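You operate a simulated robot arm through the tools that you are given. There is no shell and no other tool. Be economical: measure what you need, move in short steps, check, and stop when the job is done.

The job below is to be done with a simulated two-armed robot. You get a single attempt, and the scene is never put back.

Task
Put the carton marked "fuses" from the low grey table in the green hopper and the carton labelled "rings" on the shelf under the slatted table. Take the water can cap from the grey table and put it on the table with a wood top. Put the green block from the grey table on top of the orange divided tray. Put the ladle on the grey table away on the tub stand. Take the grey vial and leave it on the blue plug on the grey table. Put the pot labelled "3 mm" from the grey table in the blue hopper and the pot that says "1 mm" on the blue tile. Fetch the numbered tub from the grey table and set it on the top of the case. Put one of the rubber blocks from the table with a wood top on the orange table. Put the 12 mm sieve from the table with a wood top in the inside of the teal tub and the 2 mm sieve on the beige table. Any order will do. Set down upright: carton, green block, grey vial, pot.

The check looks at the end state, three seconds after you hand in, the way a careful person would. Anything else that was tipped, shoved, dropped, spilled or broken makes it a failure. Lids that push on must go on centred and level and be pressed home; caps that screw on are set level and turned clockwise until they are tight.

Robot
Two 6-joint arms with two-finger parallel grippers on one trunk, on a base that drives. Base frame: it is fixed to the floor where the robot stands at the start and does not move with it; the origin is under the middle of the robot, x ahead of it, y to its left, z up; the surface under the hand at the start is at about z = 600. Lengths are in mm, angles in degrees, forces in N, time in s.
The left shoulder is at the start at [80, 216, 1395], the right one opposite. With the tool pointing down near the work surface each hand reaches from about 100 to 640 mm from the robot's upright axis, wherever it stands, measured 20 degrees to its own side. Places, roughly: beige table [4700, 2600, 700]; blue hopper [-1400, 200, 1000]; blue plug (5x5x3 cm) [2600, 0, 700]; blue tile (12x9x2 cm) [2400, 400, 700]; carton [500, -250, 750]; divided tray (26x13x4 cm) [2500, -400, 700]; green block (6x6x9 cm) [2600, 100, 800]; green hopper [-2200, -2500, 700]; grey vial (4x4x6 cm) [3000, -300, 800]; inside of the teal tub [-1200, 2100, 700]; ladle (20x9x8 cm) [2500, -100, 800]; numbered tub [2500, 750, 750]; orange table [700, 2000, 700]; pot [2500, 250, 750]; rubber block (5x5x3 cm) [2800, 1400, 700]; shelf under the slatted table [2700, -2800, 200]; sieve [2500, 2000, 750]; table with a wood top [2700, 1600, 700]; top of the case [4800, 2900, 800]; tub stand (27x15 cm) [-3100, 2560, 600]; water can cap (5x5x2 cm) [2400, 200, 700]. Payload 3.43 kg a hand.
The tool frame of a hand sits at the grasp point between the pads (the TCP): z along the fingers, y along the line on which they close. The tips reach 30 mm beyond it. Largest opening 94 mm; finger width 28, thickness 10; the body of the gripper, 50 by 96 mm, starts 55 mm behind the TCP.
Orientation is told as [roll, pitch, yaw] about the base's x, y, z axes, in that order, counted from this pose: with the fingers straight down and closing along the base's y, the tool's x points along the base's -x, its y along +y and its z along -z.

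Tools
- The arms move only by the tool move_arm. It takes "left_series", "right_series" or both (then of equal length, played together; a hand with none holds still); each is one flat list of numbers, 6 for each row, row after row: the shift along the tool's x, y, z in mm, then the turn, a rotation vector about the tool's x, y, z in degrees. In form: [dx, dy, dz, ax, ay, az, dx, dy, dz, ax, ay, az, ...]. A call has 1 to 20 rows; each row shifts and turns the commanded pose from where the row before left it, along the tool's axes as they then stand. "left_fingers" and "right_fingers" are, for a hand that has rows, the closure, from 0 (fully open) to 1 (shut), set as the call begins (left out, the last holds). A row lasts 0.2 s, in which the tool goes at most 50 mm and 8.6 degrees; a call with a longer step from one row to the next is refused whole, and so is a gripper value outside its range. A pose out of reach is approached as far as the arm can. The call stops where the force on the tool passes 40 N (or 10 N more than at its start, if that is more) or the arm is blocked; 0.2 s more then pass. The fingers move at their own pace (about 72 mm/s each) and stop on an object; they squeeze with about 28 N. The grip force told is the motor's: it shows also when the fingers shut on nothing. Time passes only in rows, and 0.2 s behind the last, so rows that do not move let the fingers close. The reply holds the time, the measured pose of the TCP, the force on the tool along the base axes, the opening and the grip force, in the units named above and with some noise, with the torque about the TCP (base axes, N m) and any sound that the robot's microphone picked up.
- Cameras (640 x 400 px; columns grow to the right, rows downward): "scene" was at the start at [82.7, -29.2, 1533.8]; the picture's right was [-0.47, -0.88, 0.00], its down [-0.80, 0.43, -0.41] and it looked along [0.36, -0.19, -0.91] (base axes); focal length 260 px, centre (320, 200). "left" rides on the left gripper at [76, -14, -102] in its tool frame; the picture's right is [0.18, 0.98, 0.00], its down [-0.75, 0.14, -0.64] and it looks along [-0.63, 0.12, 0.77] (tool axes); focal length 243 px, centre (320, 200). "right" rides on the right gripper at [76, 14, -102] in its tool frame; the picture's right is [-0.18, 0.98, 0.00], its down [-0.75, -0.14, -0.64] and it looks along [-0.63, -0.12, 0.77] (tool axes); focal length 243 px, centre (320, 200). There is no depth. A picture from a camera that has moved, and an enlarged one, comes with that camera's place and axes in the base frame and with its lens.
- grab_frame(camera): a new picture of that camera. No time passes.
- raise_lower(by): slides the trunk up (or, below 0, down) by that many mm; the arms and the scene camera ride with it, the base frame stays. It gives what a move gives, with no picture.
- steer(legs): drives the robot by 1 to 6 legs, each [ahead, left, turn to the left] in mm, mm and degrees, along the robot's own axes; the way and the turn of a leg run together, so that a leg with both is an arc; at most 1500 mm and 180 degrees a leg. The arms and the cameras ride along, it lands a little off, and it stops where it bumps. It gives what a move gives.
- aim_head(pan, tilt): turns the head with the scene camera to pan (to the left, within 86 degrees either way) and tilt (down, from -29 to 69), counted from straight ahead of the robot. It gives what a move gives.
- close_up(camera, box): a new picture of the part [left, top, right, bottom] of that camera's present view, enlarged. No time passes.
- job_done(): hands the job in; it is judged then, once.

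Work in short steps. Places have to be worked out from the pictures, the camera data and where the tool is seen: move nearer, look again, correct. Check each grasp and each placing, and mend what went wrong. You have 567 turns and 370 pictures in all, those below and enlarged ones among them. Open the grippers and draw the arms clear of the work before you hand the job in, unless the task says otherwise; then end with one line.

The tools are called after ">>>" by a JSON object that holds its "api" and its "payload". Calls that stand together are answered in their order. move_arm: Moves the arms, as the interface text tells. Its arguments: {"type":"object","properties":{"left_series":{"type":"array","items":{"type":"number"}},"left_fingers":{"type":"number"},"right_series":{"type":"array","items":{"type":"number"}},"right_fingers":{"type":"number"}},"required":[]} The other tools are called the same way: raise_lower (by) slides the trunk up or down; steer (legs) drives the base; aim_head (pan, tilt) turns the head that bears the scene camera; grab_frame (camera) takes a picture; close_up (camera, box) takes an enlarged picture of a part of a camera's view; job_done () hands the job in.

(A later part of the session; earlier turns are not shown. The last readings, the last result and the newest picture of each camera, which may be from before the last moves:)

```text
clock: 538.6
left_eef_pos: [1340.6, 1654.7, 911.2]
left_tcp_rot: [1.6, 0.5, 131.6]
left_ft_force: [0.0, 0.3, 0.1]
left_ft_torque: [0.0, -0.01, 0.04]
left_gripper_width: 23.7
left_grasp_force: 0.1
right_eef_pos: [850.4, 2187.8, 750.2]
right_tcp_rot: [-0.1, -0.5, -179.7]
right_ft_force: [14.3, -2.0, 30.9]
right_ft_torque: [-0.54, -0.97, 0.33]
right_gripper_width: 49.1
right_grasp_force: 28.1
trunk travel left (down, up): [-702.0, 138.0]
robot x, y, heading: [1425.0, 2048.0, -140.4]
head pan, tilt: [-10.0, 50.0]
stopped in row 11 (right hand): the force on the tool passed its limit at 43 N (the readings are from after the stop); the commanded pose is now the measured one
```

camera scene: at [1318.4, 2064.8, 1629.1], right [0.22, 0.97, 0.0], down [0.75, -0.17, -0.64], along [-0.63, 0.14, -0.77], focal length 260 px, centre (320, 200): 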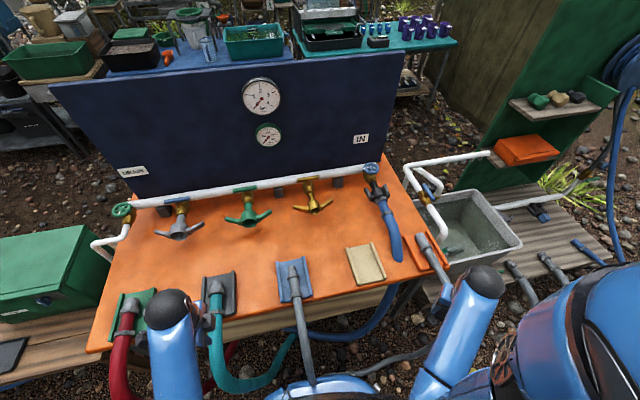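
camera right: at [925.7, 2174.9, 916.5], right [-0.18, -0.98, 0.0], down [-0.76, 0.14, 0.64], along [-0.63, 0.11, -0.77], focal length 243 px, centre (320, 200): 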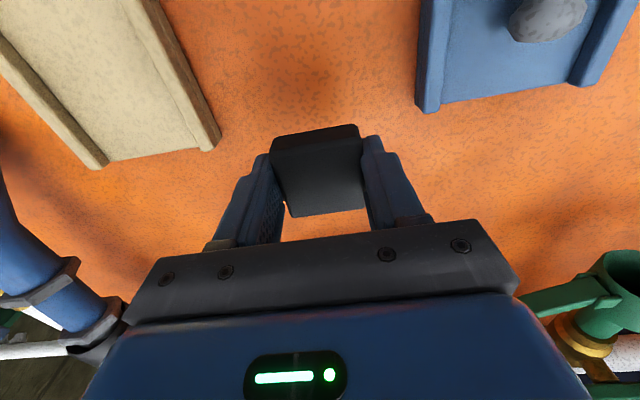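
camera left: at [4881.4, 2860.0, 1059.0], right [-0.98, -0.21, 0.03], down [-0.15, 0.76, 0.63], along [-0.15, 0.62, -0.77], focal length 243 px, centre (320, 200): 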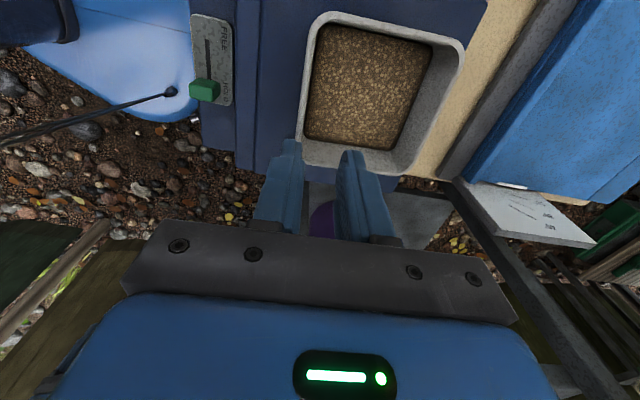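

Contact. Relieve, open, lift and check.

>>> {"api": "move_arm", "payload": {"right_series": [0, 0, -2, 0, 0, 0, 0, 0, -1, 0, 0, 0]}}

>>> {"api": "move_arm", "payload": {"right_series": [0, 0, 0, 0, 0, 0, 0, 0, 0, 0, 0, 0], "right_fingers": 0.2}}

>>> {"api": "move_arm", "payload": {"right_series": [0, 0, -20, 0, 0, 0, 0, 0, -40, 0, 0, 0, 0, 0, -40, 0, 0, 0, 35, 0, 0, 0, 0, 0, 35, 0, 0, 0, 0, 0]}}

>>> {"api": "grab_frame", "payload": {"camera": "right"}}

```text
clock: 539.2
left_eef_pos: [1338.9, 1654.3, 910.7]
left_tcp_rot: [1.5, 0.7, 131.5]
left_ft_force: [-0.2, 1.0, 0.0]
left_ft_torque: [-0.01, -0.01, -0.01]
left_gripper_width: 23.5
left_grasp_force: 0.1
right_eef_pos: [849.0, 2188.3, 750.7]
right_tcp_rot: [-0.1, -0.4, -179.6]
right_ft_force: [8.8, 1.2, 10.9]
right_ft_torque: [-0.13, -0.34, 0.04]
right_gripper_width: 49.0
right_grasp_force: 27.3
trunk travel left (down, up): [-702.0, 138.0]
robot x, y, heading: [1422.2, 2046.6, -140.4]
head pan, tilt: [-10.0, 50.0]
```

```text
clock: 539.8
left_eef_pos: [1336.8, 1654.7, 911.1]
left_tcp_rot: [1.3, 0.8, 131.5]
left_ft_force: [-0.1, 0.4, -0.6]
left_ft_torque: [0.0, -0.02, -0.03]
left_gripper_width: 23.4
left_grasp_force: 0.1
right_eef_pos: [845.0, 2187.7, 749.7]
right_tcp_rot: [-0.1, -0.5, -179.6]
right_ft_force: [-2.5, 5.5, 5.2]
right_ft_torque: [-0.08, -0.04, 0.0]
right_gripper_width: 72.2
right_grasp_force: 0.0
trunk travel left (down, up): [-702.0, 138.0]
robot x, y, heading: [1423.2, 2044.0, -140.3]
head pan, tilt: [-10.0, 50.0]
```

```text
clock: 541.0
left_eef_pos: [1338.7, 1656.0, 911.9]
left_tcp_rot: [1.5, 0.7, 131.5]
left_ft_force: [0.2, -0.2, -0.6]
left_ft_torque: [0.03, 0.0, -0.03]
left_gripper_width: 23.4
left_grasp_force: 0.0
right_eef_pos: [919.2, 2187.9, 849.9]
right_tcp_rot: [-0.1, -0.3, -179.6]
right_ft_force: [0.5, -0.1, 0.1]
right_ft_torque: [0.0, -0.01, 0.05]
right_gripper_width: 75.3
right_grasp_force: 0.0
trunk travel left (down, up): [-702.0, 138.0]
robot x, y, heading: [1428.8, 2043.3, -140.2]
head pan, tilt: [-10.0, 50.0]
```

```text
224 pictures are left
camera right: at [997.3, 2174.0, 953.0], right [-0.18, -0.98, 0.0], down [-0.75, 0.13, 0.65], along [-0.64, 0.11, -0.76], focal length 243 px, centre (320, 200)
```

right: 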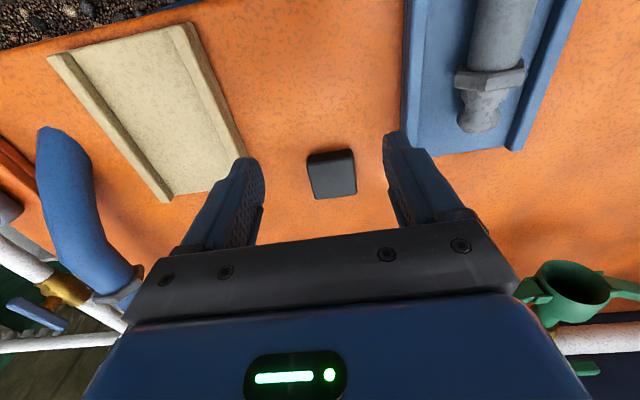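

Rubber block is on the orange table. Now go for the 12 mm sieve with the right hand (stance ≈[2040,1680], heading 68°).

>>> {"api": "steer", "payload": {"legs": [[-192, 160, 0], [0, 0, -152], [-202, -460, 0]]}}

>>> {"api": "grab_frame", "payload": {"camera": "right"}}

```text
clock: 550.5
left_eef_pos: [1746.0, 2246.4, 910.8]
left_tcp_rot: [1.4, 0.7, -19.0]
left_ft_force: [0.6, -0.9, 0.4]
left_ft_torque: [0.01, 0.03, -0.01]
left_gripper_width: 23.6
left_grasp_force: 0.1
right_eef_pos: [2366.6, 1989.7, 848.3]
right_tcp_rot: [0.4, 0.5, 30.2]
right_ft_force: [-10.6, 11.3, 5.6]
right_ft_torque: [0.08, 0.11, 0.08]
right_gripper_width: 68.2
right_grasp_force: 0.0
trunk travel left (down, up): [-702.0, 138.0]
robot x, y, heading: [1862.7, 1862.8, 69.2]
head pan, tilt: [-10.0, 50.0]
stopped in leg 3: the force on the tool passed its limit at 71 N (the readings are from after the stop); the commanded pose is now the measured one
```

```text
223 pictures are left
camera right: at [2295.7, 1963.3, 952.5], right [-0.33, 0.94, 0.01], down [0.73, 0.25, 0.63], along [0.6, 0.22, -0.77], focal length 243 px, centre (320, 200)
```

right: 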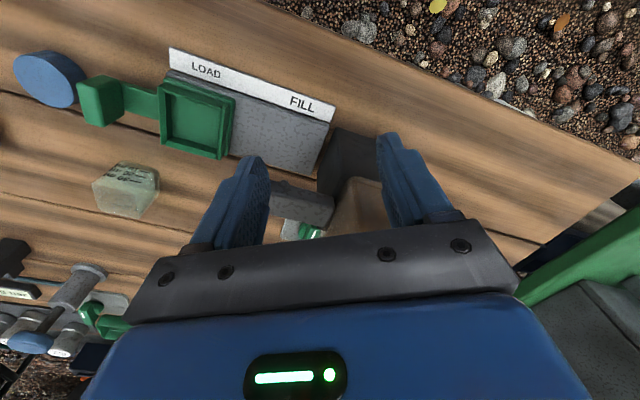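

The hand touched the tall "fill" hopper. Back away and inspect it.

>>> {"api": "steer", "payload": {"legs": [[-70, 190, 0]]}}

>>> {"api": "aim_head", "payload": {"pan": -60, "tilt": 45}}

>>> {"api": "grab_frame", "payload": {"camera": "scene"}}

>>> {"api": "close_up", "payload": {"camera": "scene", "box": [220, 120, 420, 260]}}

```text
clock: 552.2
left_eef_pos: [1546.5, 2249.9, 911.9]
left_tcp_rot: [1.4, 0.9, -19.2]
left_ft_force: [-0.3, 0.3, -0.1]
left_ft_torque: [0.01, -0.03, 0.0]
left_gripper_width: 23.2
left_grasp_force: 0.1
right_eef_pos: [2167.7, 1989.9, 846.8]
right_tcp_rot: [0.5, 0.7, 29.9]
right_ft_force: [-0.6, 0.5, -0.5]
right_ft_torque: [0.04, 0.07, 0.0]
right_gripper_width: 75.2
right_grasp_force: 0.0
trunk travel left (down, up): [-702.0, 138.0]
robot x, y, heading: [1659.6, 1865.6, 68.8]
head pan, tilt: [-10.0, 50.0]
```

```text
clock: 553.3
left_eef_pos: [1545.4, 2249.3, 912.2]
left_tcp_rot: [1.5, 0.9, -19.2]
left_ft_force: [-0.9, 0.5, 0.5]
left_ft_torque: [0.0, 0.03, 0.0]
left_gripper_width: 23.5
left_grasp_force: 0.1
right_eef_pos: [2166.7, 1988.9, 848.2]
right_tcp_rot: [0.2, 0.6, 29.8]
right_ft_force: [0.0, -0.5, -0.1]
right_ft_torque: [0.02, -0.03, -0.01]
right_gripper_width: 75.4
right_grasp_force: 0.0
trunk travel left (down, up): [-702.0, 138.0]
robot x, y, heading: [1658.3, 1864.3, 69.1]
head pan, tilt: [-60.0, 45.0]
```

```text
222 pictures are left
camera scene: at [1751.7, 1905.0, 1636.0], right [0.16, -0.99, 0.0], down [-0.7, -0.11, -0.71], along [0.7, 0.11, -0.71], focal length 260 px, centre (320, 200)
```

scene: 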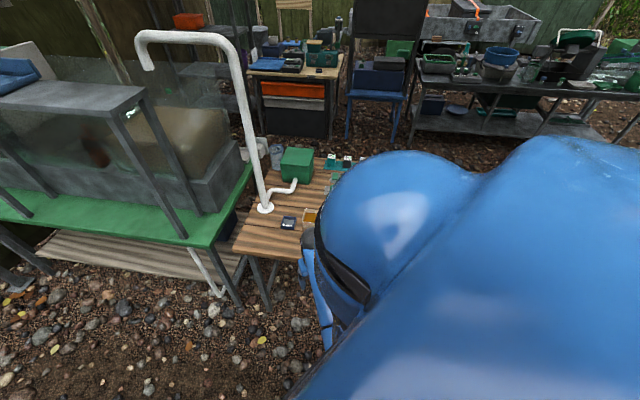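

```text
2.86 times, centred on (320, 190) of scene
camera zoom: at [1751.7, 1905.0, 1636.0], right [0.16, -0.99, 0.0], down [-0.7, -0.11, -0.71], along [0.7, 0.11, -0.71], focal length 744 px, centre (320, 229)
```

zoom: 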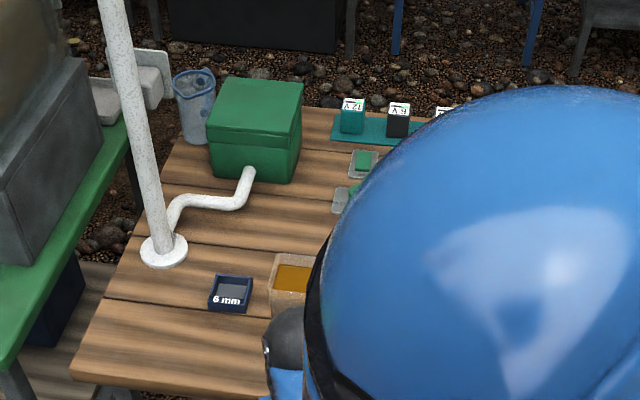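

The hopper still stands. I turn to get an unobstructed view of it.

>>> {"api": "steer", "payload": {"legs": [[0, 0, -69]]}}

>>> {"api": "aim_head", "payload": {"pan": 0, "tilt": 40}}

>>> {"api": "close_up", "payload": {"camera": "scene", "box": [220, 150, 440, 290]}}

```text
clock: 556.7
left_eef_pos: [1972.6, 2116.3, 910.8]
left_tcp_rot: [1.5, 0.7, -87.0]
left_ft_force: [-0.1, 0.2, 0.1]
left_ft_torque: [0.01, 0.04, 0.0]
left_gripper_width: 23.5
left_grasp_force: 0.0
right_eef_pos: [1964.8, 1442.8, 847.5]
right_tcp_rot: [0.3, 0.4, -38.3]
right_ft_force: [1.1, 0.2, 0.0]
right_ft_torque: [0.04, -0.01, 0.01]
right_gripper_width: 75.2
right_grasp_force: 0.1
trunk travel left (down, up): [-702.0, 138.0]
robot x, y, heading: [1660.7, 1864.3, 1.1]
head pan, tilt: [-60.0, 45.0]
```

```text
clock: 558.0
left_eef_pos: [1973.5, 2117.0, 909.9]
left_tcp_rot: [1.4, 0.8, -87.0]
left_ft_force: [-0.8, -0.2, 1.0]
left_ft_torque: [-0.01, 0.0, -0.01]
left_gripper_width: 23.5
left_grasp_force: 0.0
right_eef_pos: [1964.3, 1442.7, 847.5]
right_tcp_rot: [0.4, 0.5, -38.3]
right_ft_force: [0.6, 0.2, 1.1]
right_ft_torque: [-0.01, 0.0, 0.01]
right_gripper_width: 75.2
right_grasp_force: 0.2
trunk travel left (down, up): [-702.0, 138.0]
robot x, y, heading: [1657.9, 1866.9, 0.9]
head pan, tilt: [0.0, 40.0]
```

```text
2.86 times, centred on (330, 220) of scene
camera zoom: at [1774.9, 1866.2, 1643.3], right [0.02, -1.0, 0.0], down [-0.64, -0.01, -0.77], along [0.77, 0.01, -0.64], focal length 744 px, centre (291, 143)
```

zoom: 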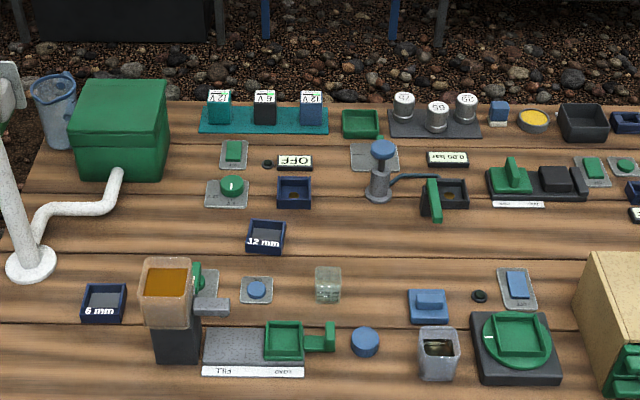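

Everything is still in place. The 12 mm sieve is at ≈[2621,1920]. Approach from the south side with the hand higher.

>>> {"api": "raise_lower", "payload": {"by": 60}}

>>> {"api": "steer", "payload": {"legs": [[0, -450, 0], [0, 0, 67], [350, -270, 0]]}}

>>> {"api": "grab_frame", "payload": {"camera": "right"}}

```text
clock: 559.0
left_eef_pos: [1973.6, 2116.1, 971.1]
left_tcp_rot: [1.4, 0.7, -87.0]
left_ft_force: [0.4, -0.7, 0.0]
left_ft_torque: [0.0, -0.01, 0.01]
left_gripper_width: 23.6
left_grasp_force: 0.0
right_eef_pos: [1966.2, 1443.1, 908.1]
right_tcp_rot: [0.3, 0.5, -38.2]
right_ft_force: [0.2, 0.8, 0.0]
right_ft_torque: [-0.03, -0.02, -0.06]
right_gripper_width: 75.3
right_grasp_force: 0.0
trunk travel left (down, up): [-762.0, 78.0]
robot x, y, heading: [1660.2, 1865.3, 1.1]
head pan, tilt: [0.0, 40.0]
```

```text
clock: 566.9
left_eef_pos: [1927.6, 2024.5, 972.1]
left_tcp_rot: [1.6, 0.7, -19.3]
left_ft_force: [0.1, 0.0, 0.8]
left_ft_torque: [0.01, -0.02, -0.03]
left_gripper_width: 23.4
left_grasp_force: 0.1
right_eef_pos: [2547.9, 1761.0, 908.8]
right_tcp_rot: [0.4, 0.3, 29.6]
right_ft_force: [-0.2, -0.4, 0.6]
right_ft_torque: [-0.02, -0.01, 0.01]
right_gripper_width: 75.3
right_grasp_force: 0.1
trunk travel left (down, up): [-762.0, 78.0]
robot x, y, heading: [2041.8, 1641.3, 68.8]
head pan, tilt: [0.0, 40.0]
```

```text
219 pictures are left
camera right: at [2476.2, 1736.3, 1012.7], right [-0.32, 0.95, 0.0], down [0.73, 0.25, 0.64], along [0.6, 0.21, -0.77], focal length 243 px, centre (320, 200)
```

right: 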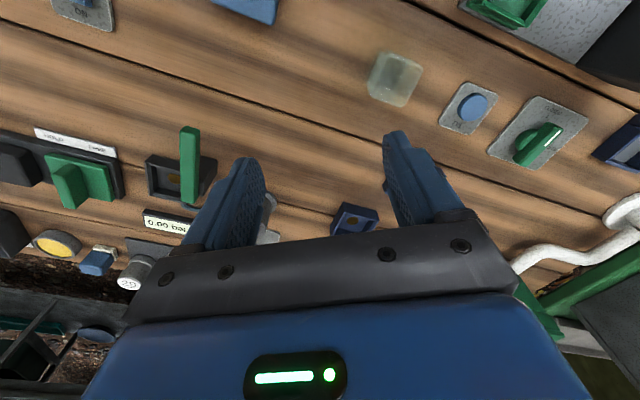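

Rotate hand to yaw 0 and move over the 12 mm sieve.

>>> {"api": "move_arm", "payload": {"right_series": [0, 0, 0, 0, 0, 7.4, 0, 0, 0, 0, 0, 7.4, 0, 0, 0, 0, 0, 7.4, 0, 0, 0, 0, 0, 7.4, -12, 38.5, 0, 0, 0, 0, -12, 38.5, 0, 0, 0, 0, -12, 38.5, 0, 0, 0, 0, -12, 38.5, 0, 0, 0, 0], "right_fingers": 0}}

>>> {"api": "grab_frame", "payload": {"camera": "right"}}

```text
clock: 568.7
left_eef_pos: [1929.2, 2026.7, 971.1]
left_tcp_rot: [1.4, 0.8, -19.4]
left_ft_force: [0.8, 1.1, 0.7]
left_ft_torque: [0.01, 0.0, 0.0]
left_gripper_width: 23.9
left_grasp_force: 0.1
right_eef_pos: [2600.6, 1916.3, 903.9]
right_tcp_rot: [-0.2, 0.7, 0.0]
right_ft_force: [-0.5, 0.0, -0.2]
right_ft_torque: [-0.02, -0.02, 0.03]
right_gripper_width: 93.8
right_grasp_force: 0.0
trunk travel left (down, up): [-762.0, 78.0]
robot x, y, heading: [2045.0, 1641.0, 68.9]
head pan, tilt: [0.0, 40.0]
```

```text
218 pictures are left
camera right: at [2526.5, 1930.5, 1008.5], right [0.19, 0.98, 0.0], down [0.76, -0.14, 0.63], along [0.62, -0.12, -0.77], focal length 243 px, centre (320, 200)
```

right: 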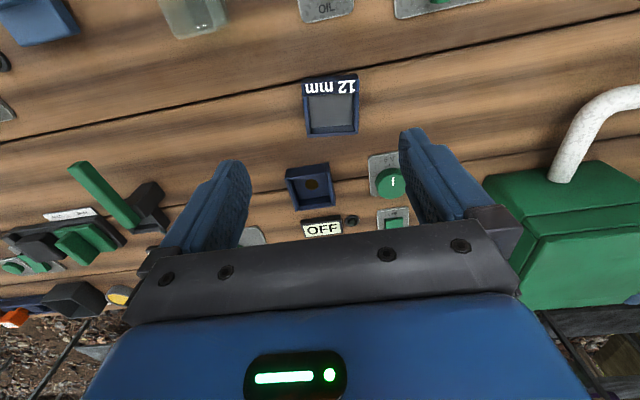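

Sieve at ≈[2624,1924]. Shift, lower trunk and hand, verify.

>>> {"api": "move_arm", "payload": {"right_series": [-23, 8, 0, 0, 0, 0, 0, 0, 0, 0, 0, 0]}}

>>> {"api": "raise_lower", "payload": {"by": -100}}

>>> {"api": "grab_frame", "payload": {"camera": "right"}}

```text
clock: 569.3
left_eef_pos: [1928.4, 2025.5, 971.5]
left_tcp_rot: [1.3, 0.7, -19.4]
left_ft_force: [-0.6, 0.0, -0.6]
left_ft_torque: [0.0, 0.0, 0.01]
left_gripper_width: 23.6
left_grasp_force: 0.1
right_eef_pos: [2623.7, 1924.0, 904.1]
right_tcp_rot: [0.0, 0.6, 0.0]
right_ft_force: [-1.1, 0.8, 0.2]
right_ft_torque: [0.02, 0.0, 0.01]
right_gripper_width: 93.8
right_grasp_force: 0.1
trunk travel left (down, up): [-762.0, 78.0]
robot x, y, heading: [2044.3, 1644.0, 68.8]
head pan, tilt: [0.0, 40.0]
```

```text
clock: 570.7
left_eef_pos: [1928.6, 2025.4, 871.2]
left_tcp_rot: [1.3, 0.7, -19.5]
left_ft_force: [-1.0, -0.1, 0.4]
left_ft_torque: [0.02, -0.03, 0.01]
left_gripper_width: 23.6
left_grasp_force: 0.1
right_eef_pos: [2622.8, 1923.2, 804.7]
right_tcp_rot: [0.0, 0.6, -0.1]
right_ft_force: [0.4, 0.4, 0.7]
right_ft_torque: [-0.02, -0.01, -0.02]
right_gripper_width: 94.3
right_grasp_force: 0.0
trunk travel left (down, up): [-662.0, 178.0]
robot x, y, heading: [2040.3, 1640.5, 68.6]
head pan, tilt: [0.0, 40.0]
```

```text
217 pictures are left
camera right: at [2548.1, 1937.2, 909.3], right [0.18, 0.98, 0.0], down [0.76, -0.14, 0.63], along [0.62, -0.12, -0.77], focal length 243 px, centre (320, 200)
```

right: 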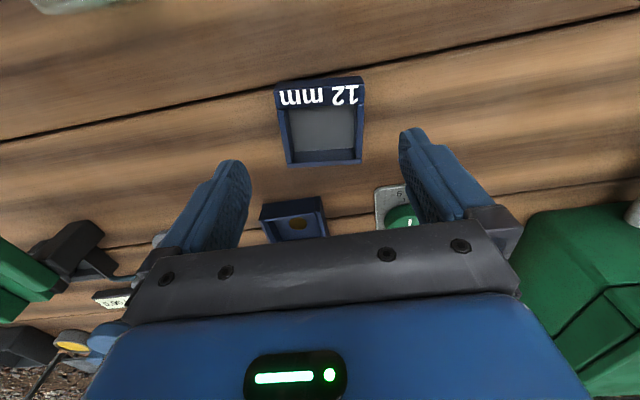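

Centred. Lower, grip, lift.

>>> {"api": "move_arm", "payload": {"right_series": [0, 0, 25, 0, 0, 0, 0, 0, 20, 0, 0, 0, 0, 0, 8, 0, 0, 0]}}

>>> {"api": "move_arm", "payload": {"right_series": [0, 0, 0, 0, 0, 0, 0, 0, 0, 0, 0, 0, 0, 0, 0, 0, 0, 0], "right_fingers": 1}}

>>> {"api": "move_arm", "payload": {"right_series": [0, 0, -15, 0, 0, 0, 0, 0, -35, 0, 0, 0, 0, 0, -40, 0, 0, 0]}}

>>> {"api": "raise_lower", "payload": {"by": 90}}

>>> {"api": "grab_frame", "payload": {"camera": "right"}}

```text
clock: 571.5
left_eef_pos: [1928.8, 2025.9, 872.5]
left_tcp_rot: [1.3, 0.7, -19.5]
left_ft_force: [0.2, 0.7, 0.2]
left_ft_torque: [0.03, -0.02, -0.02]
left_gripper_width: 23.4
left_grasp_force: 0.1
right_eef_pos: [2623.1, 1923.9, 751.3]
right_tcp_rot: [-0.1, 0.6, 0.0]
right_ft_force: [0.0, -0.3, -0.7]
right_ft_torque: [0.0, 0.01, 0.0]
right_gripper_width: 94.0
right_grasp_force: 0.0
trunk travel left (down, up): [-662.0, 178.0]
robot x, y, heading: [2039.7, 1640.7, 68.8]
head pan, tilt: [0.0, 40.0]
```

```text
clock: 572.3
left_eef_pos: [1929.2, 2024.7, 871.7]
left_tcp_rot: [1.4, 0.8, -19.5]
left_ft_force: [-0.2, -0.1, 0.0]
left_ft_torque: [0.02, -0.04, 0.0]
left_gripper_width: 23.5
left_grasp_force: 0.0
right_eef_pos: [2623.0, 1922.9, 751.5]
right_tcp_rot: [0.0, 0.6, -0.1]
right_ft_force: [-0.1, -0.1, -0.3]
right_ft_torque: [-0.01, -0.04, 0.01]
right_gripper_width: 59.1
right_grasp_force: 28.1
trunk travel left (down, up): [-662.0, 178.0]
robot x, y, heading: [2041.6, 1639.6, 68.9]
head pan, tilt: [0.0, 40.0]
```

```text
clock: 573.1
left_eef_pos: [1928.6, 2024.3, 870.3]
left_tcp_rot: [1.4, 0.7, -19.4]
left_ft_force: [-0.1, 1.0, -0.5]
left_ft_torque: [0.02, 0.03, 0.0]
left_gripper_width: 23.5
left_grasp_force: 0.0
right_eef_pos: [2623.7, 1922.8, 842.3]
right_tcp_rot: [0.0, 0.6, 0.0]
right_ft_force: [-0.7, 0.9, -0.4]
right_ft_torque: [0.0, -0.01, -0.03]
right_gripper_width: 58.9
right_grasp_force: 28.0
trunk travel left (down, up): [-662.0, 178.0]
robot x, y, heading: [2040.4, 1638.3, 68.8]
head pan, tilt: [0.0, 40.0]
```

```text
clock: 574.3
left_eef_pos: [1929.5, 2025.0, 962.5]
left_tcp_rot: [1.4, 0.9, -19.4]
left_ft_force: [0.1, 0.1, 0.1]
left_ft_torque: [0.02, 0.0, 0.02]
left_gripper_width: 23.5
left_grasp_force: 0.0
right_eef_pos: [2625.5, 1922.4, 931.1]
right_tcp_rot: [0.0, 0.6, 0.0]
right_ft_force: [-0.5, 0.3, -0.4]
right_ft_torque: [-0.02, 0.0, 0.0]
right_gripper_width: 58.9
right_grasp_force: 27.9
trunk travel left (down, up): [-752.0, 88.0]
robot x, y, heading: [2044.3, 1638.9, 68.7]
head pan, tilt: [0.0, 40.0]
```

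```text
216 pictures are left
camera right: at [2550.6, 1937.4, 1036.4], right [0.18, 0.98, 0.0], down [0.76, -0.14, 0.63], along [0.62, -0.12, -0.77], focal length 243 px, centre (320, 200)
```

right: 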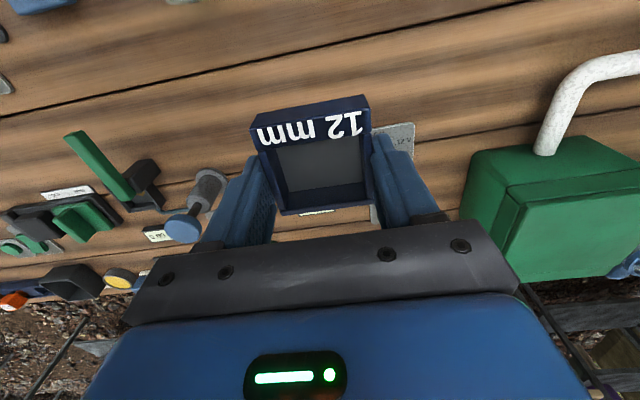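

Sieve held. Back out and go to the grey table, heading −68°, so the left arm can take the ladle while the right hand stays clear of the post.

>>> {"api": "steer", "payload": {"legs": [[-342, 189, 0], [0, 0, -68.7], [0, -1100, 0], [0, 0, -68], [300, 80, 0]]}}

>>> {"api": "aim_head", "payload": {"pan": 45, "tilt": 50}}

>>> {"api": "grab_frame", "payload": {"camera": "scene"}}

>>> {"api": "grab_frame", "payload": {"camera": "left"}}

```text
clock: 589.6
left_eef_pos: [2285.7, -155.1, 962.5]
left_tcp_rot: [1.5, 0.8, -154.9]
left_ft_force: [-0.9, 0.0, 0.7]
left_ft_torque: [0.0, 0.0, 0.0]
left_gripper_width: 23.4
left_grasp_force: 0.1
right_eef_pos: [1719.1, -569.8, 933.5]
right_tcp_rot: [0.1, 0.6, -135.5]
right_ft_force: [0.3, 0.3, -0.3]
right_ft_torque: [0.0, 0.01, 0.01]
right_gripper_width: 58.9
right_grasp_force: 28.0
trunk travel left (down, up): [-752.0, 88.0]
robot x, y, heading: [1935.0, 42.5, -67.1]
head pan, tilt: [0.0, 40.0]
```

```text
clock: 590.7
left_eef_pos: [2286.8, -156.4, 961.4]
left_tcp_rot: [1.4, 0.8, -154.9]
left_ft_force: [0.0, -0.7, -0.5]
left_ft_torque: [0.0, 0.02, -0.03]
left_gripper_width: 23.6
left_grasp_force: 0.1
right_eef_pos: [1719.7, -571.3, 931.1]
right_tcp_rot: [0.0, 0.6, -135.6]
right_ft_force: [0.4, 0.2, -0.5]
right_ft_torque: [-0.03, 0.01, -0.01]
right_gripper_width: 59.0
right_grasp_force: 27.6
trunk travel left (down, up): [-752.0, 88.0]
robot x, y, heading: [1939.8, 36.6, -66.9]
head pan, tilt: [45.0, 50.0]
```

```text
215 pictures are left
camera scene: at [2019.0, -18.3, 1679.2], right [-0.37, -0.93, 0.0], down [-0.71, 0.28, -0.64], along [0.6, -0.24, -0.77], focal length 260 px, centre (320, 200)
```

scene: 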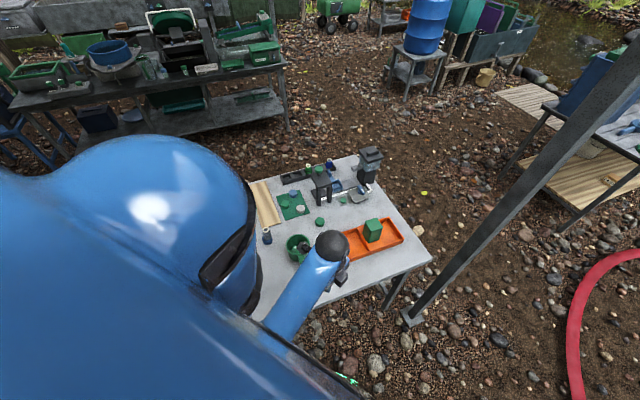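

```text
214 pictures are left
camera left: at [2348.3, -109.3, 1065.2], right [0.58, -0.81, 0.03], down [-0.64, -0.44, 0.64], along [-0.5, -0.39, -0.77], focal length 243 px, centre (320, 200)
```

left: 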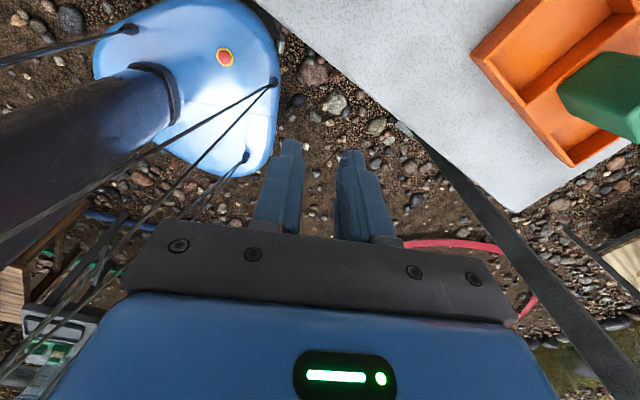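

The left hand must be turned; rotate to yaw −90 (closing along x) and move above the ladle cup.

>>> {"api": "move_arm", "payload": {"left_series": [0, 0, 0, 1.4, -0.8, 0, 0, 0, 0, 0, 0, -8.1, 0, 0, 0, 0, 0, -8.1, 0, 0, 0, 0, 0, -8.1, 0, 0, 0, 0, 0, -8.1, 0, 0, 0, 0, 0, -8.1, 0, 0, 0, 0, 0, -8.1, 0, 0, 0, 0, 0, -8.1, 0, 0, 0, 0, 0, -8.1, 3, 40, 0, 0, 0, 0, 3, 40, 0, 0, 0, 0, 3, 40, 0, 0, 0, 0, 3, 40, 0, 0, 0, 0, 3, 40, 0, 0, 0, 0], "left_fingers": 0.5}}

>>> {"api": "grab_frame", "payload": {"camera": "left"}}

```text
clock: 593.7
left_eef_pos: [2488.9, -139.7, 951.2]
left_tcp_rot: [-0.2, 0.0, -90.2]
left_ft_force: [0.2, -0.9, -0.4]
left_ft_torque: [-0.03, 0.0, 0.0]
left_gripper_width: 47.2
left_grasp_force: 0.2
left hand out of reach, approached as far as the arm can: row 10, 12
right_eef_pos: [1720.7, -571.4, 931.9]
right_tcp_rot: [-0.1, 0.5, -135.5]
right_ft_force: [-0.4, -0.4, -1.1]
right_ft_torque: [0.01, 0.01, -0.01]
right_gripper_width: 58.8
right_grasp_force: 27.9
trunk travel left (down, up): [-752.0, 88.0]
robot x, y, heading: [1936.5, 36.7, -66.8]
head pan, tilt: [45.0, 50.0]
```

```text
213 pictures are left
camera left: at [2475.7, -63.3, 1054.9], right [0.98, 0.18, 0.0], down [0.14, -0.75, 0.64], along [0.12, -0.63, -0.77], focal length 243 px, centre (320, 200)
```

left: 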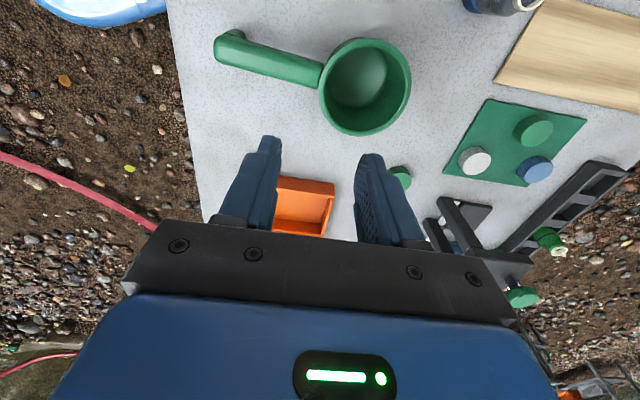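

Cup rim centre ≈[2533,-125], far wall x≈2574. Lower the trunk and move above that wall.

>>> {"api": "raise_lower", "payload": {"by": -60}}

>>> {"api": "move_arm", "payload": {"left_series": [5, 28, 0, 0, 0, 0, 5, 28, 0, 0, 0, 0, 4, 28, 0, 0, 0, 0, 0, 0, 20, 0, 0, 0]}}

>>> {"api": "grab_frame", "payload": {"camera": "left"}}

```text
clock: 594.7
left_eef_pos: [2486.2, -138.9, 892.8]
left_tcp_rot: [0.0, 0.0, -90.2]
left_ft_force: [-0.5, -0.4, 0.1]
left_ft_torque: [0.0, 0.01, -0.02]
left_gripper_width: 46.9
left_grasp_force: 0.1
right_eef_pos: [1720.5, -571.1, 872.1]
right_tcp_rot: [0.0, 0.6, -135.5]
right_ft_force: [-0.3, 0.3, -0.5]
right_ft_torque: [0.0, 0.03, -0.04]
right_gripper_width: 58.6
right_grasp_force: 27.3
trunk travel left (down, up): [-692.0, 148.0]
robot x, y, heading: [1937.4, 39.9, -66.8]
head pan, tilt: [45.0, 50.0]
```

```text
clock: 595.7
left_eef_pos: [2572.3, -125.1, 871.7]
left_tcp_rot: [0.0, 0.0, -90.0]
left_ft_force: [-0.4, 0.0, 0.6]
left_ft_torque: [0.03, -0.01, 0.02]
left_gripper_width: 46.8
left_grasp_force: 0.1
right_eef_pos: [1719.8, -571.2, 872.6]
right_tcp_rot: [0.1, 0.6, -135.5]
right_ft_force: [-0.3, -0.4, -0.2]
right_ft_torque: [-0.03, 0.0, 0.01]
right_gripper_width: 59.2
right_grasp_force: 28.0
trunk travel left (down, up): [-692.0, 148.0]
robot x, y, heading: [1939.2, 38.2, -66.6]
head pan, tilt: [45.0, 50.0]
```

```text
212 pictures are left
camera left: at [2557.9, -49.4, 974.5], right [0.98, 0.18, 0.0], down [0.14, -0.75, 0.64], along [0.12, -0.63, -0.77], focal length 243 px, centre (320, 200)
```

left: 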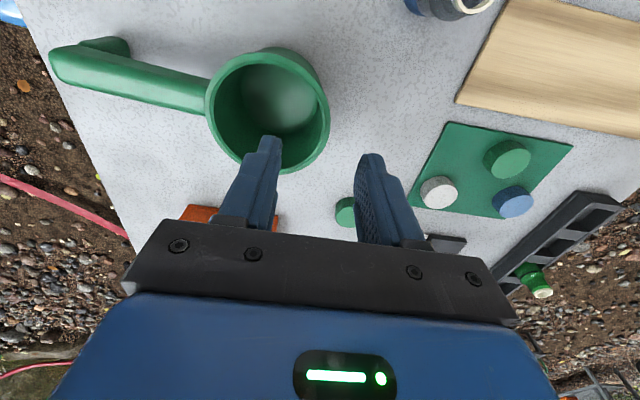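

Aligned in x; shift 8 mm in y and lower so the fingers straddle the cup wall.

>>> {"api": "move_arm", "payload": {"left_series": [8, 0, 25, 0, 0, 0, 0, 0, 20, 0, 0, 0]}}

>>> {"api": "grab_frame", "payload": {"camera": "left"}}

```text
clock: 596.3
left_eef_pos: [2571.4, -117.0, 825.5]
left_tcp_rot: [0.0, 0.0, -90.1]
left_ft_force: [0.2, -0.7, 0.2]
left_ft_torque: [0.01, -0.03, 0.0]
left_gripper_width: 47.0
left_grasp_force: 0.1
right_eef_pos: [1719.5, -571.6, 872.4]
right_tcp_rot: [0.0, 0.5, -135.5]
right_ft_force: [-0.3, 0.3, -0.1]
right_ft_torque: [0.01, 0.02, 0.03]
right_gripper_width: 59.1
right_grasp_force: 27.7
trunk travel left (down, up): [-692.0, 148.0]
robot x, y, heading: [1935.8, 36.0, -66.8]
head pan, tilt: [45.0, 50.0]
```

```text
211 pictures are left
camera left: at [2557.8, -41.3, 928.6], right [0.98, 0.18, 0.0], down [0.14, -0.75, 0.64], along [0.12, -0.63, -0.77], focal length 243 px, centre (320, 200)
```

left: 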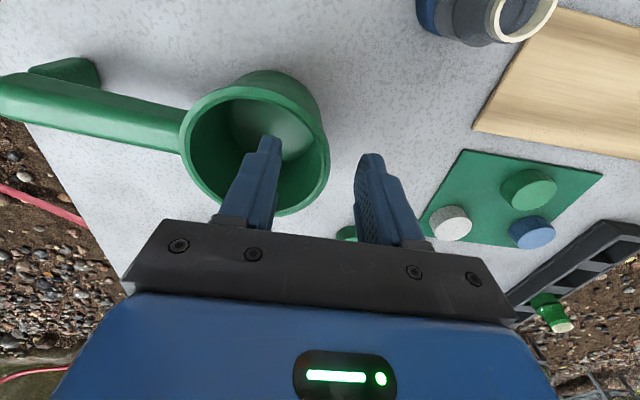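

Wall sits between fingers. Shift 3 mm, lower 18 mm, close.

>>> {"api": "move_arm", "payload": {"left_series": [0, 3, 10, 0, 0, 0, 0, 0, 8, 0, 0, 0]}}

>>> {"api": "move_arm", "payload": {"left_series": [0, 0, 0, 0, 0, 0, 0, 0, 0, 0, 0, 0, 0, 0, 0, 0, 0, 0], "left_fingers": 1}}

>>> {"api": "grab_frame", "payload": {"camera": "left"}}

```text
clock: 596.9
left_eef_pos: [2574.5, -117.5, 809.4]
left_tcp_rot: [-0.1, 0.0, -90.1]
left_ft_force: [0.0, -0.2, 0.0]
left_ft_torque: [-0.02, 0.0, -0.01]
left_gripper_width: 47.2
left_grasp_force: 0.0
right_eef_pos: [1719.4, -571.6, 871.9]
right_tcp_rot: [0.0, 0.7, -135.5]
right_ft_force: [0.1, 0.7, -0.4]
right_ft_torque: [-0.02, -0.01, -0.02]
right_gripper_width: 59.0
right_grasp_force: 28.1
trunk travel left (down, up): [-692.0, 148.0]
robot x, y, heading: [1935.9, 43.1, -66.7]
head pan, tilt: [45.0, 50.0]
```

```text
clock: 597.7
left_eef_pos: [2574.0, -117.7, 810.1]
left_tcp_rot: [0.0, 0.0, -90.2]
left_ft_force: [-0.6, -0.8, 2.0]
left_ft_torque: [0.18, 0.41, 0.01]
left_gripper_width: 5.3
left_grasp_force: 28.3
right_eef_pos: [1719.8, -571.0, 872.5]
right_tcp_rot: [0.0, 0.6, -135.6]
right_ft_force: [0.6, -0.1, 0.0]
right_ft_torque: [0.0, 0.01, 0.0]
right_gripper_width: 59.2
right_grasp_force: 28.4
trunk travel left (down, up): [-692.0, 148.0]
robot x, y, heading: [1937.8, 36.9, -66.7]
head pan, tilt: [45.0, 50.0]
```

```text
210 pictures are left
camera left: at [2560.4, -41.7, 912.3], right [0.98, 0.18, 0.0], down [0.14, -0.75, 0.64], along [0.12, -0.63, -0.77], focal length 243 px, centre (320, 200)
```

left: 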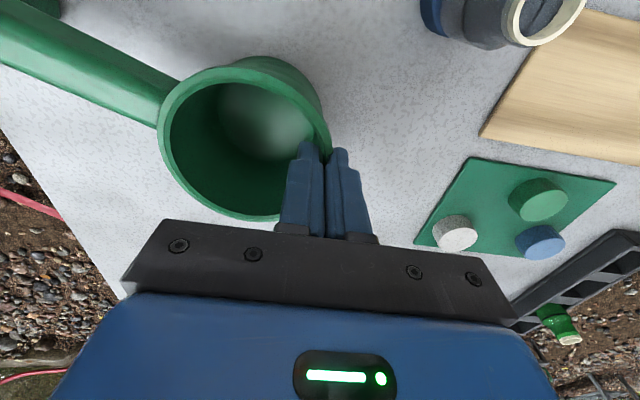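

Wall gripped. Test lift.

>>> {"api": "move_arm", "payload": {"left_series": [0, 0, -5, 0, 0, 0, 0, 0, -10, 0, 0, 0, 0, 0, -15, 0, 0, 0]}}

>>> {"api": "grab_frame", "payload": {"camera": "left"}}

```text
clock: 598.5
left_eef_pos: [2574.7, -117.4, 838.6]
left_tcp_rot: [-0.1, -0.1, -90.2]
left_ft_force: [0.3, 0.0, -1.1]
left_ft_torque: [-0.03, -0.08, -0.04]
left_gripper_width: 4.3
left_grasp_force: 28.2
right_eef_pos: [1719.8, -571.3, 871.3]
right_tcp_rot: [0.0, 0.6, -135.6]
right_ft_force: [-1.0, -0.3, 0.0]
right_ft_torque: [-0.04, 0.0, 0.0]
right_gripper_width: 58.8
right_grasp_force: 27.6
trunk travel left (down, up): [-692.0, 148.0]
robot x, y, heading: [1940.8, 35.7, -66.6]
head pan, tilt: [45.0, 50.0]
```

```text
209 pictures are left
camera left: at [2560.6, -42.2, 942.2], right [0.98, 0.18, 0.0], down [0.14, -0.75, 0.64], along [0.12, -0.63, -0.77], focal length 243 px, centre (320, 200)
```

left: 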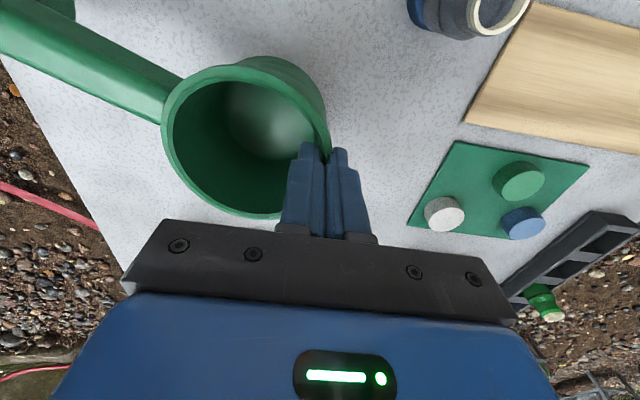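

Ladle is light and level. Raise, draw it in, and back away from the table.

>>> {"api": "raise_lower", "payload": {"by": 70}}

>>> {"api": "move_arm", "payload": {"left_series": [-16, -38, 0, 0, 0, 0, -16, -38, 0, 0, 0, 0, -16, -38, 0, 0, 0, 0, -16, -38, 0, 0, 0, 0, -16, -38, 0, 0, 0, 0]}}

>>> {"api": "steer", "payload": {"legs": [[-139, -321, 0]]}}

>>> {"api": "grab_frame", "payload": {"camera": "left"}}

```text
clock: 599.6
left_eef_pos: [2574.9, -116.9, 907.6]
left_tcp_rot: [-0.1, -0.1, -90.1]
left_ft_force: [0.1, 0.6, -0.8]
left_ft_torque: [-0.02, -0.1, -0.02]
left_gripper_width: 4.2
left_grasp_force: 27.9
right_eef_pos: [1719.0, -571.7, 942.1]
right_tcp_rot: [0.0, 0.6, -135.4]
right_ft_force: [-0.2, 0.5, 0.1]
right_ft_torque: [0.02, -0.04, 0.0]
right_gripper_width: 59.1
right_grasp_force: 28.4
trunk travel left (down, up): [-762.0, 78.0]
robot x, y, heading: [1935.8, 36.1, -66.5]
head pan, tilt: [45.0, 50.0]
```

```text
clock: 600.8
left_eef_pos: [2382.6, -197.9, 909.3]
left_tcp_rot: [0.1, 0.0, -90.2]
left_ft_force: [-0.3, -0.2, -0.7]
left_ft_torque: [0.0, -0.08, 0.01]
left_gripper_width: 4.2
left_grasp_force: 27.8
right_eef_pos: [1719.0, -572.2, 941.4]
right_tcp_rot: [-0.1, 0.6, -135.6]
right_ft_force: [0.7, 1.3, -0.9]
right_ft_torque: [-0.01, 0.01, -0.02]
right_gripper_width: 58.8
right_grasp_force: 28.2
trunk travel left (down, up): [-762.0, 78.0]
robot x, y, heading: [1935.5, 42.9, -66.8]
head pan, tilt: [45.0, 50.0]
```

```text
clock: 603.1
left_eef_pos: [2033.7, -200.4, 907.0]
left_tcp_rot: [-0.2, 0.0, -90.3]
left_ft_force: [1.0, 0.1, -0.8]
left_ft_torque: [-0.02, -0.04, 0.0]
left_gripper_width: 4.2
left_grasp_force: 27.7
right_eef_pos: [1370.0, -573.5, 941.5]
right_tcp_rot: [-0.1, 0.7, -135.7]
right_ft_force: [0.1, -0.4, 0.0]
right_ft_torque: [0.02, 0.0, 0.0]
right_gripper_width: 58.6
right_grasp_force: 28.2
trunk travel left (down, up): [-762.0, 78.0]
robot x, y, heading: [1587.2, 32.7, -66.7]
head pan, tilt: [45.0, 50.0]
```

```text
208 pictures are left
camera left: at [2020.0, -124.5, 1011.0], right [0.98, 0.18, 0.0], down [0.14, -0.75, 0.64], along [0.11, -0.63, -0.77], focal length 243 px, centre (320, 200)
```

left: 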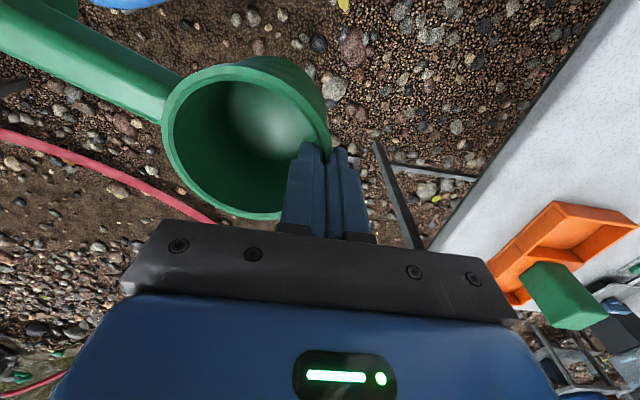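

Drive: south, then west below the low table, then north along x≈−350 toward the start area.

>>> {"api": "steer", "payload": {"legs": [[0, 0, -23.3], [1400, 0, 0], [0, 0, -90], [1000, 0, 0], [950, 0, 0], [0, 0, -90]]}}

>>> {"api": "steer", "payload": {"legs": [[1370, 0, 0]]}}

>>> {"api": "aim_head", "payload": {"pan": 20, "tilt": 25}}

>>> {"api": "grab_frame", "payload": {"camera": "scene"}}

```text
clock: 628.4
left_eef_pos: [-666.6, -918.7, 909.2]
left_tcp_rot: [0.0, 0.0, 64.7]
left_ft_force: [0.1, 0.0, -0.6]
left_ft_torque: [0.04, 0.05, -0.02]
left_gripper_width: 4.2
left_grasp_force: 28.2
right_eef_pos: [92.4, -864.4, 941.7]
right_tcp_rot: [0.0, 0.6, 19.1]
right_ft_force: [-0.9, 0.2, 0.7]
right_ft_torque: [0.03, 0.01, -0.03]
right_gripper_width: 59.1
right_grasp_force: 27.9
trunk travel left (down, up): [-762.0, 78.0]
robot x, y, heading: [-364.6, -1321.9, 88.0]
head pan, tilt: [45.0, 50.0]
```

```text
clock: 635.4
left_eef_pos: [-635.6, 472.3, 909.4]
left_tcp_rot: [0.0, -0.1, 65.5]
left_ft_force: [-0.1, 0.0, -0.3]
left_ft_torque: [0.06, 0.06, -0.01]
left_gripper_width: 4.2
left_grasp_force: 27.7
right_eef_pos: [121.8, 539.7, 941.6]
right_tcp_rot: [0.1, 0.7, 20.0]
right_ft_force: [-0.3, 0.1, -0.3]
right_ft_torque: [0.0, -0.05, -0.01]
right_gripper_width: 58.8
right_grasp_force: 28.1
trunk travel left (down, up): [-762.0, 78.0]
robot x, y, heading: [-329.9, 74.4, 88.9]
head pan, tilt: [45.0, 50.0]
```

```text
clock: 636.3
left_eef_pos: [-636.7, 473.3, 908.4]
left_tcp_rot: [0.0, 0.0, 65.5]
left_ft_force: [0.8, -1.1, -0.8]
left_ft_torque: [0.02, 0.06, -0.01]
left_gripper_width: 3.9
left_grasp_force: 27.9
right_eef_pos: [121.5, 539.2, 941.6]
right_tcp_rot: [0.0, 0.6, 20.0]
right_ft_force: [-0.4, -0.7, 0.0]
right_ft_torque: [0.01, -0.02, -0.01]
right_gripper_width: 59.0
right_grasp_force: 27.9
trunk travel left (down, up): [-762.0, 78.0]
robot x, y, heading: [-326.1, 73.3, 88.9]
head pan, tilt: [20.0, 25.0]
```

```text
207 pictures are left
camera scene: at [-356.9, 189.7, 1726.5], right [0.95, 0.32, 0.0], down [0.14, -0.4, -0.91], along [-0.29, 0.86, -0.42], focal length 260 px, centre (320, 200)
```

scene: 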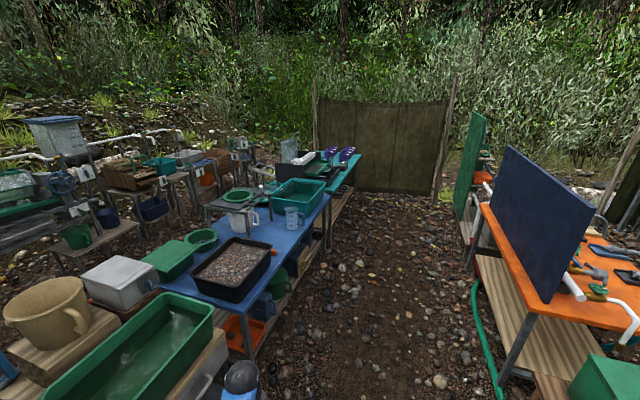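

The teal tub stands on the blue table (its +x edge at x≈−1010). Raise the trunk a bit and drive north, then turn to heading −112° so the right arm reaches into the tub.

>>> {"api": "steer", "payload": {"legs": [[1150, 0, 1], [1150, 0, 0], [0, 0, -100], [0, 0, -101]]}}

>>> {"api": "aim_head", "payload": {"pan": -50, "tilt": 40}}

>>> {"api": "grab_frame", "payload": {"camera": "scene"}}

```text
clock: 649.3
left_eef_pos: [-379.3, 2881.8, 909.0]
left_tcp_rot: [0.0, 0.0, 39.6]
left_ft_force: [0.7, 0.5, -1.2]
left_ft_torque: [0.08, 0.06, 0.01]
left_gripper_width: 3.9
left_grasp_force: 27.6
right_eef_pos: [327.8, 2620.4, 942.5]
right_tcp_rot: [1.3, 1.0, -3.8]
right_ft_force: [0.4, -0.2, -0.3]
right_ft_torque: [0.01, -0.02, 0.0]
right_gripper_width: 59.2
right_grasp_force: 27.9
trunk travel left (down, up): [-762.0, 78.0]
robot x, y, heading: [-275.4, 2382.3, 63.0]
head pan, tilt: [20.0, 25.0]
stopped in leg 3: the force on the tool passed its limit at 118 N (the readings are from after the stop); the commanded pose is now the measured one
```

```text
clock: 650.7
left_eef_pos: [-379.8, 2880.2, 909.1]
left_tcp_rot: [0.0, 0.0, 39.5]
left_ft_force: [0.0, -1.0, -1.6]
left_ft_torque: [0.09, 0.06, 0.0]
left_gripper_width: 3.8
left_grasp_force: 28.0
right_eef_pos: [328.3, 2619.8, 942.0]
right_tcp_rot: [1.3, 0.8, -3.7]
right_ft_force: [0.0, -0.5, -0.9]
right_ft_torque: [-0.01, -0.02, 0.0]
right_gripper_width: 59.1
right_grasp_force: 28.1
trunk travel left (down, up): [-762.0, 78.0]
robot x, y, heading: [-274.6, 2386.1, 62.8]
head pan, tilt: [-50.0, 40.0]
```

```text
206 pictures are left
camera scene: at [-179.3, 2430.9, 1703.3], right [0.23, -0.97, 0.0], down [-0.63, -0.15, -0.77], along [0.75, 0.17, -0.64], focal length 260 px, centre (320, 200)
```

scene: 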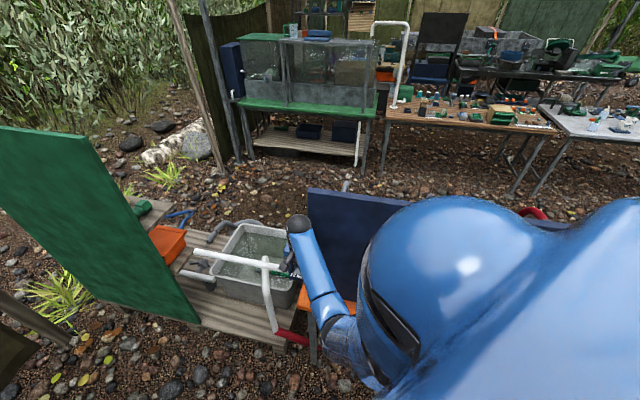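

The right hand bumped the blue panel's end. Move away and check panel and sieve.

>>> {"api": "steer", "payload": {"legs": [[-136, 267, 0]]}}

>>> {"api": "grab_frame", "payload": {"camera": "right"}}

>>> {"api": "aim_head", "payload": {"pan": -75, "tilt": 30}}

>>> {"api": "grab_frame", "payload": {"camera": "scene"}}

```text
clock: 652.7
left_eef_pos: [-676.8, 2878.1, 909.1]
left_tcp_rot: [0.0, 0.1, 39.4]
left_ft_force: [-0.1, -0.1, 0.0]
left_ft_torque: [0.07, 0.05, -0.02]
left_gripper_width: 4.2
left_grasp_force: 28.2
right_eef_pos: [31.1, 2615.4, 941.9]
right_tcp_rot: [1.2, 1.0, -3.9]
right_ft_force: [0.4, 0.2, -1.1]
right_ft_torque: [0.0, 0.04, -0.04]
right_gripper_width: 58.9
right_grasp_force: 27.9
trunk travel left (down, up): [-762.0, 78.0]
robot x, y, heading: [-575.2, 2383.3, 62.9]
head pan, tilt: [-50.0, 40.0]
```

```text
205 pictures are left
camera right: at [-42.3, 2631.9, 1047.0], right [0.25, 0.97, 0.02], down [0.75, -0.21, 0.63], along [0.61, -0.14, -0.78], focal length 243 px, centre (320, 200)
```

right: 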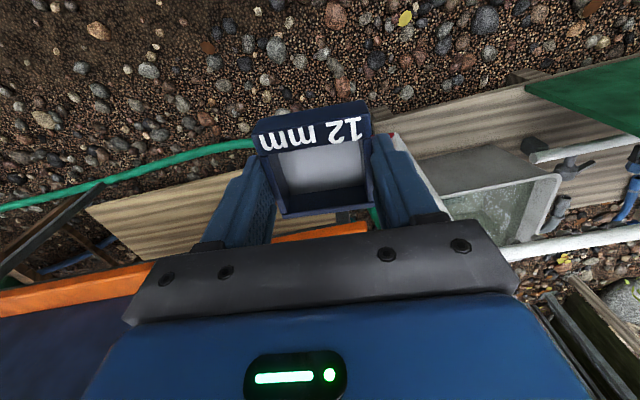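

```text
clock: 653.6
left_eef_pos: [-680.1, 2876.9, 909.2]
left_tcp_rot: [-0.1, -0.2, 39.5]
left_ft_force: [-0.1, -0.7, -1.2]
left_ft_torque: [0.04, 0.05, 0.0]
left_gripper_width: 4.3
left_grasp_force: 28.0
right_eef_pos: [28.9, 2614.5, 943.2]
right_tcp_rot: [1.3, 0.8, -3.8]
right_ft_force: [0.7, -0.7, -0.7]
right_ft_torque: [0.04, 0.0, 0.02]
right_gripper_width: 59.0
right_grasp_force: 28.1
trunk travel left (down, up): [-762.0, 78.0]
robot x, y, heading: [-575.2, 2380.6, 62.8]
head pan, tilt: [-75.0, 30.0]
```

```text
204 pictures are left
camera scene: at [-475.0, 2389.4, 1718.7], right [-0.21, -0.98, 0.0], down [-0.49, 0.1, -0.87], along [0.85, -0.18, -0.5], focal length 260 px, centre (320, 200)
```

scene: 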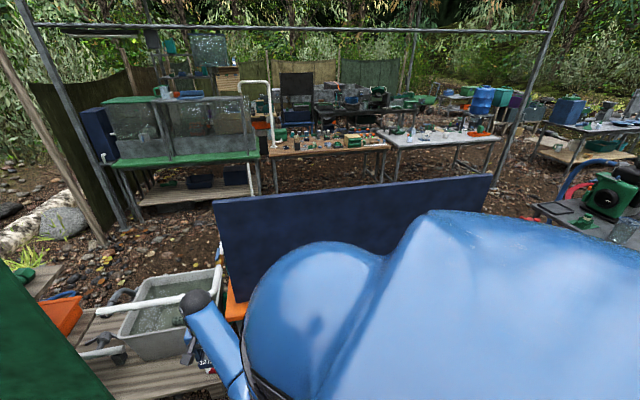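

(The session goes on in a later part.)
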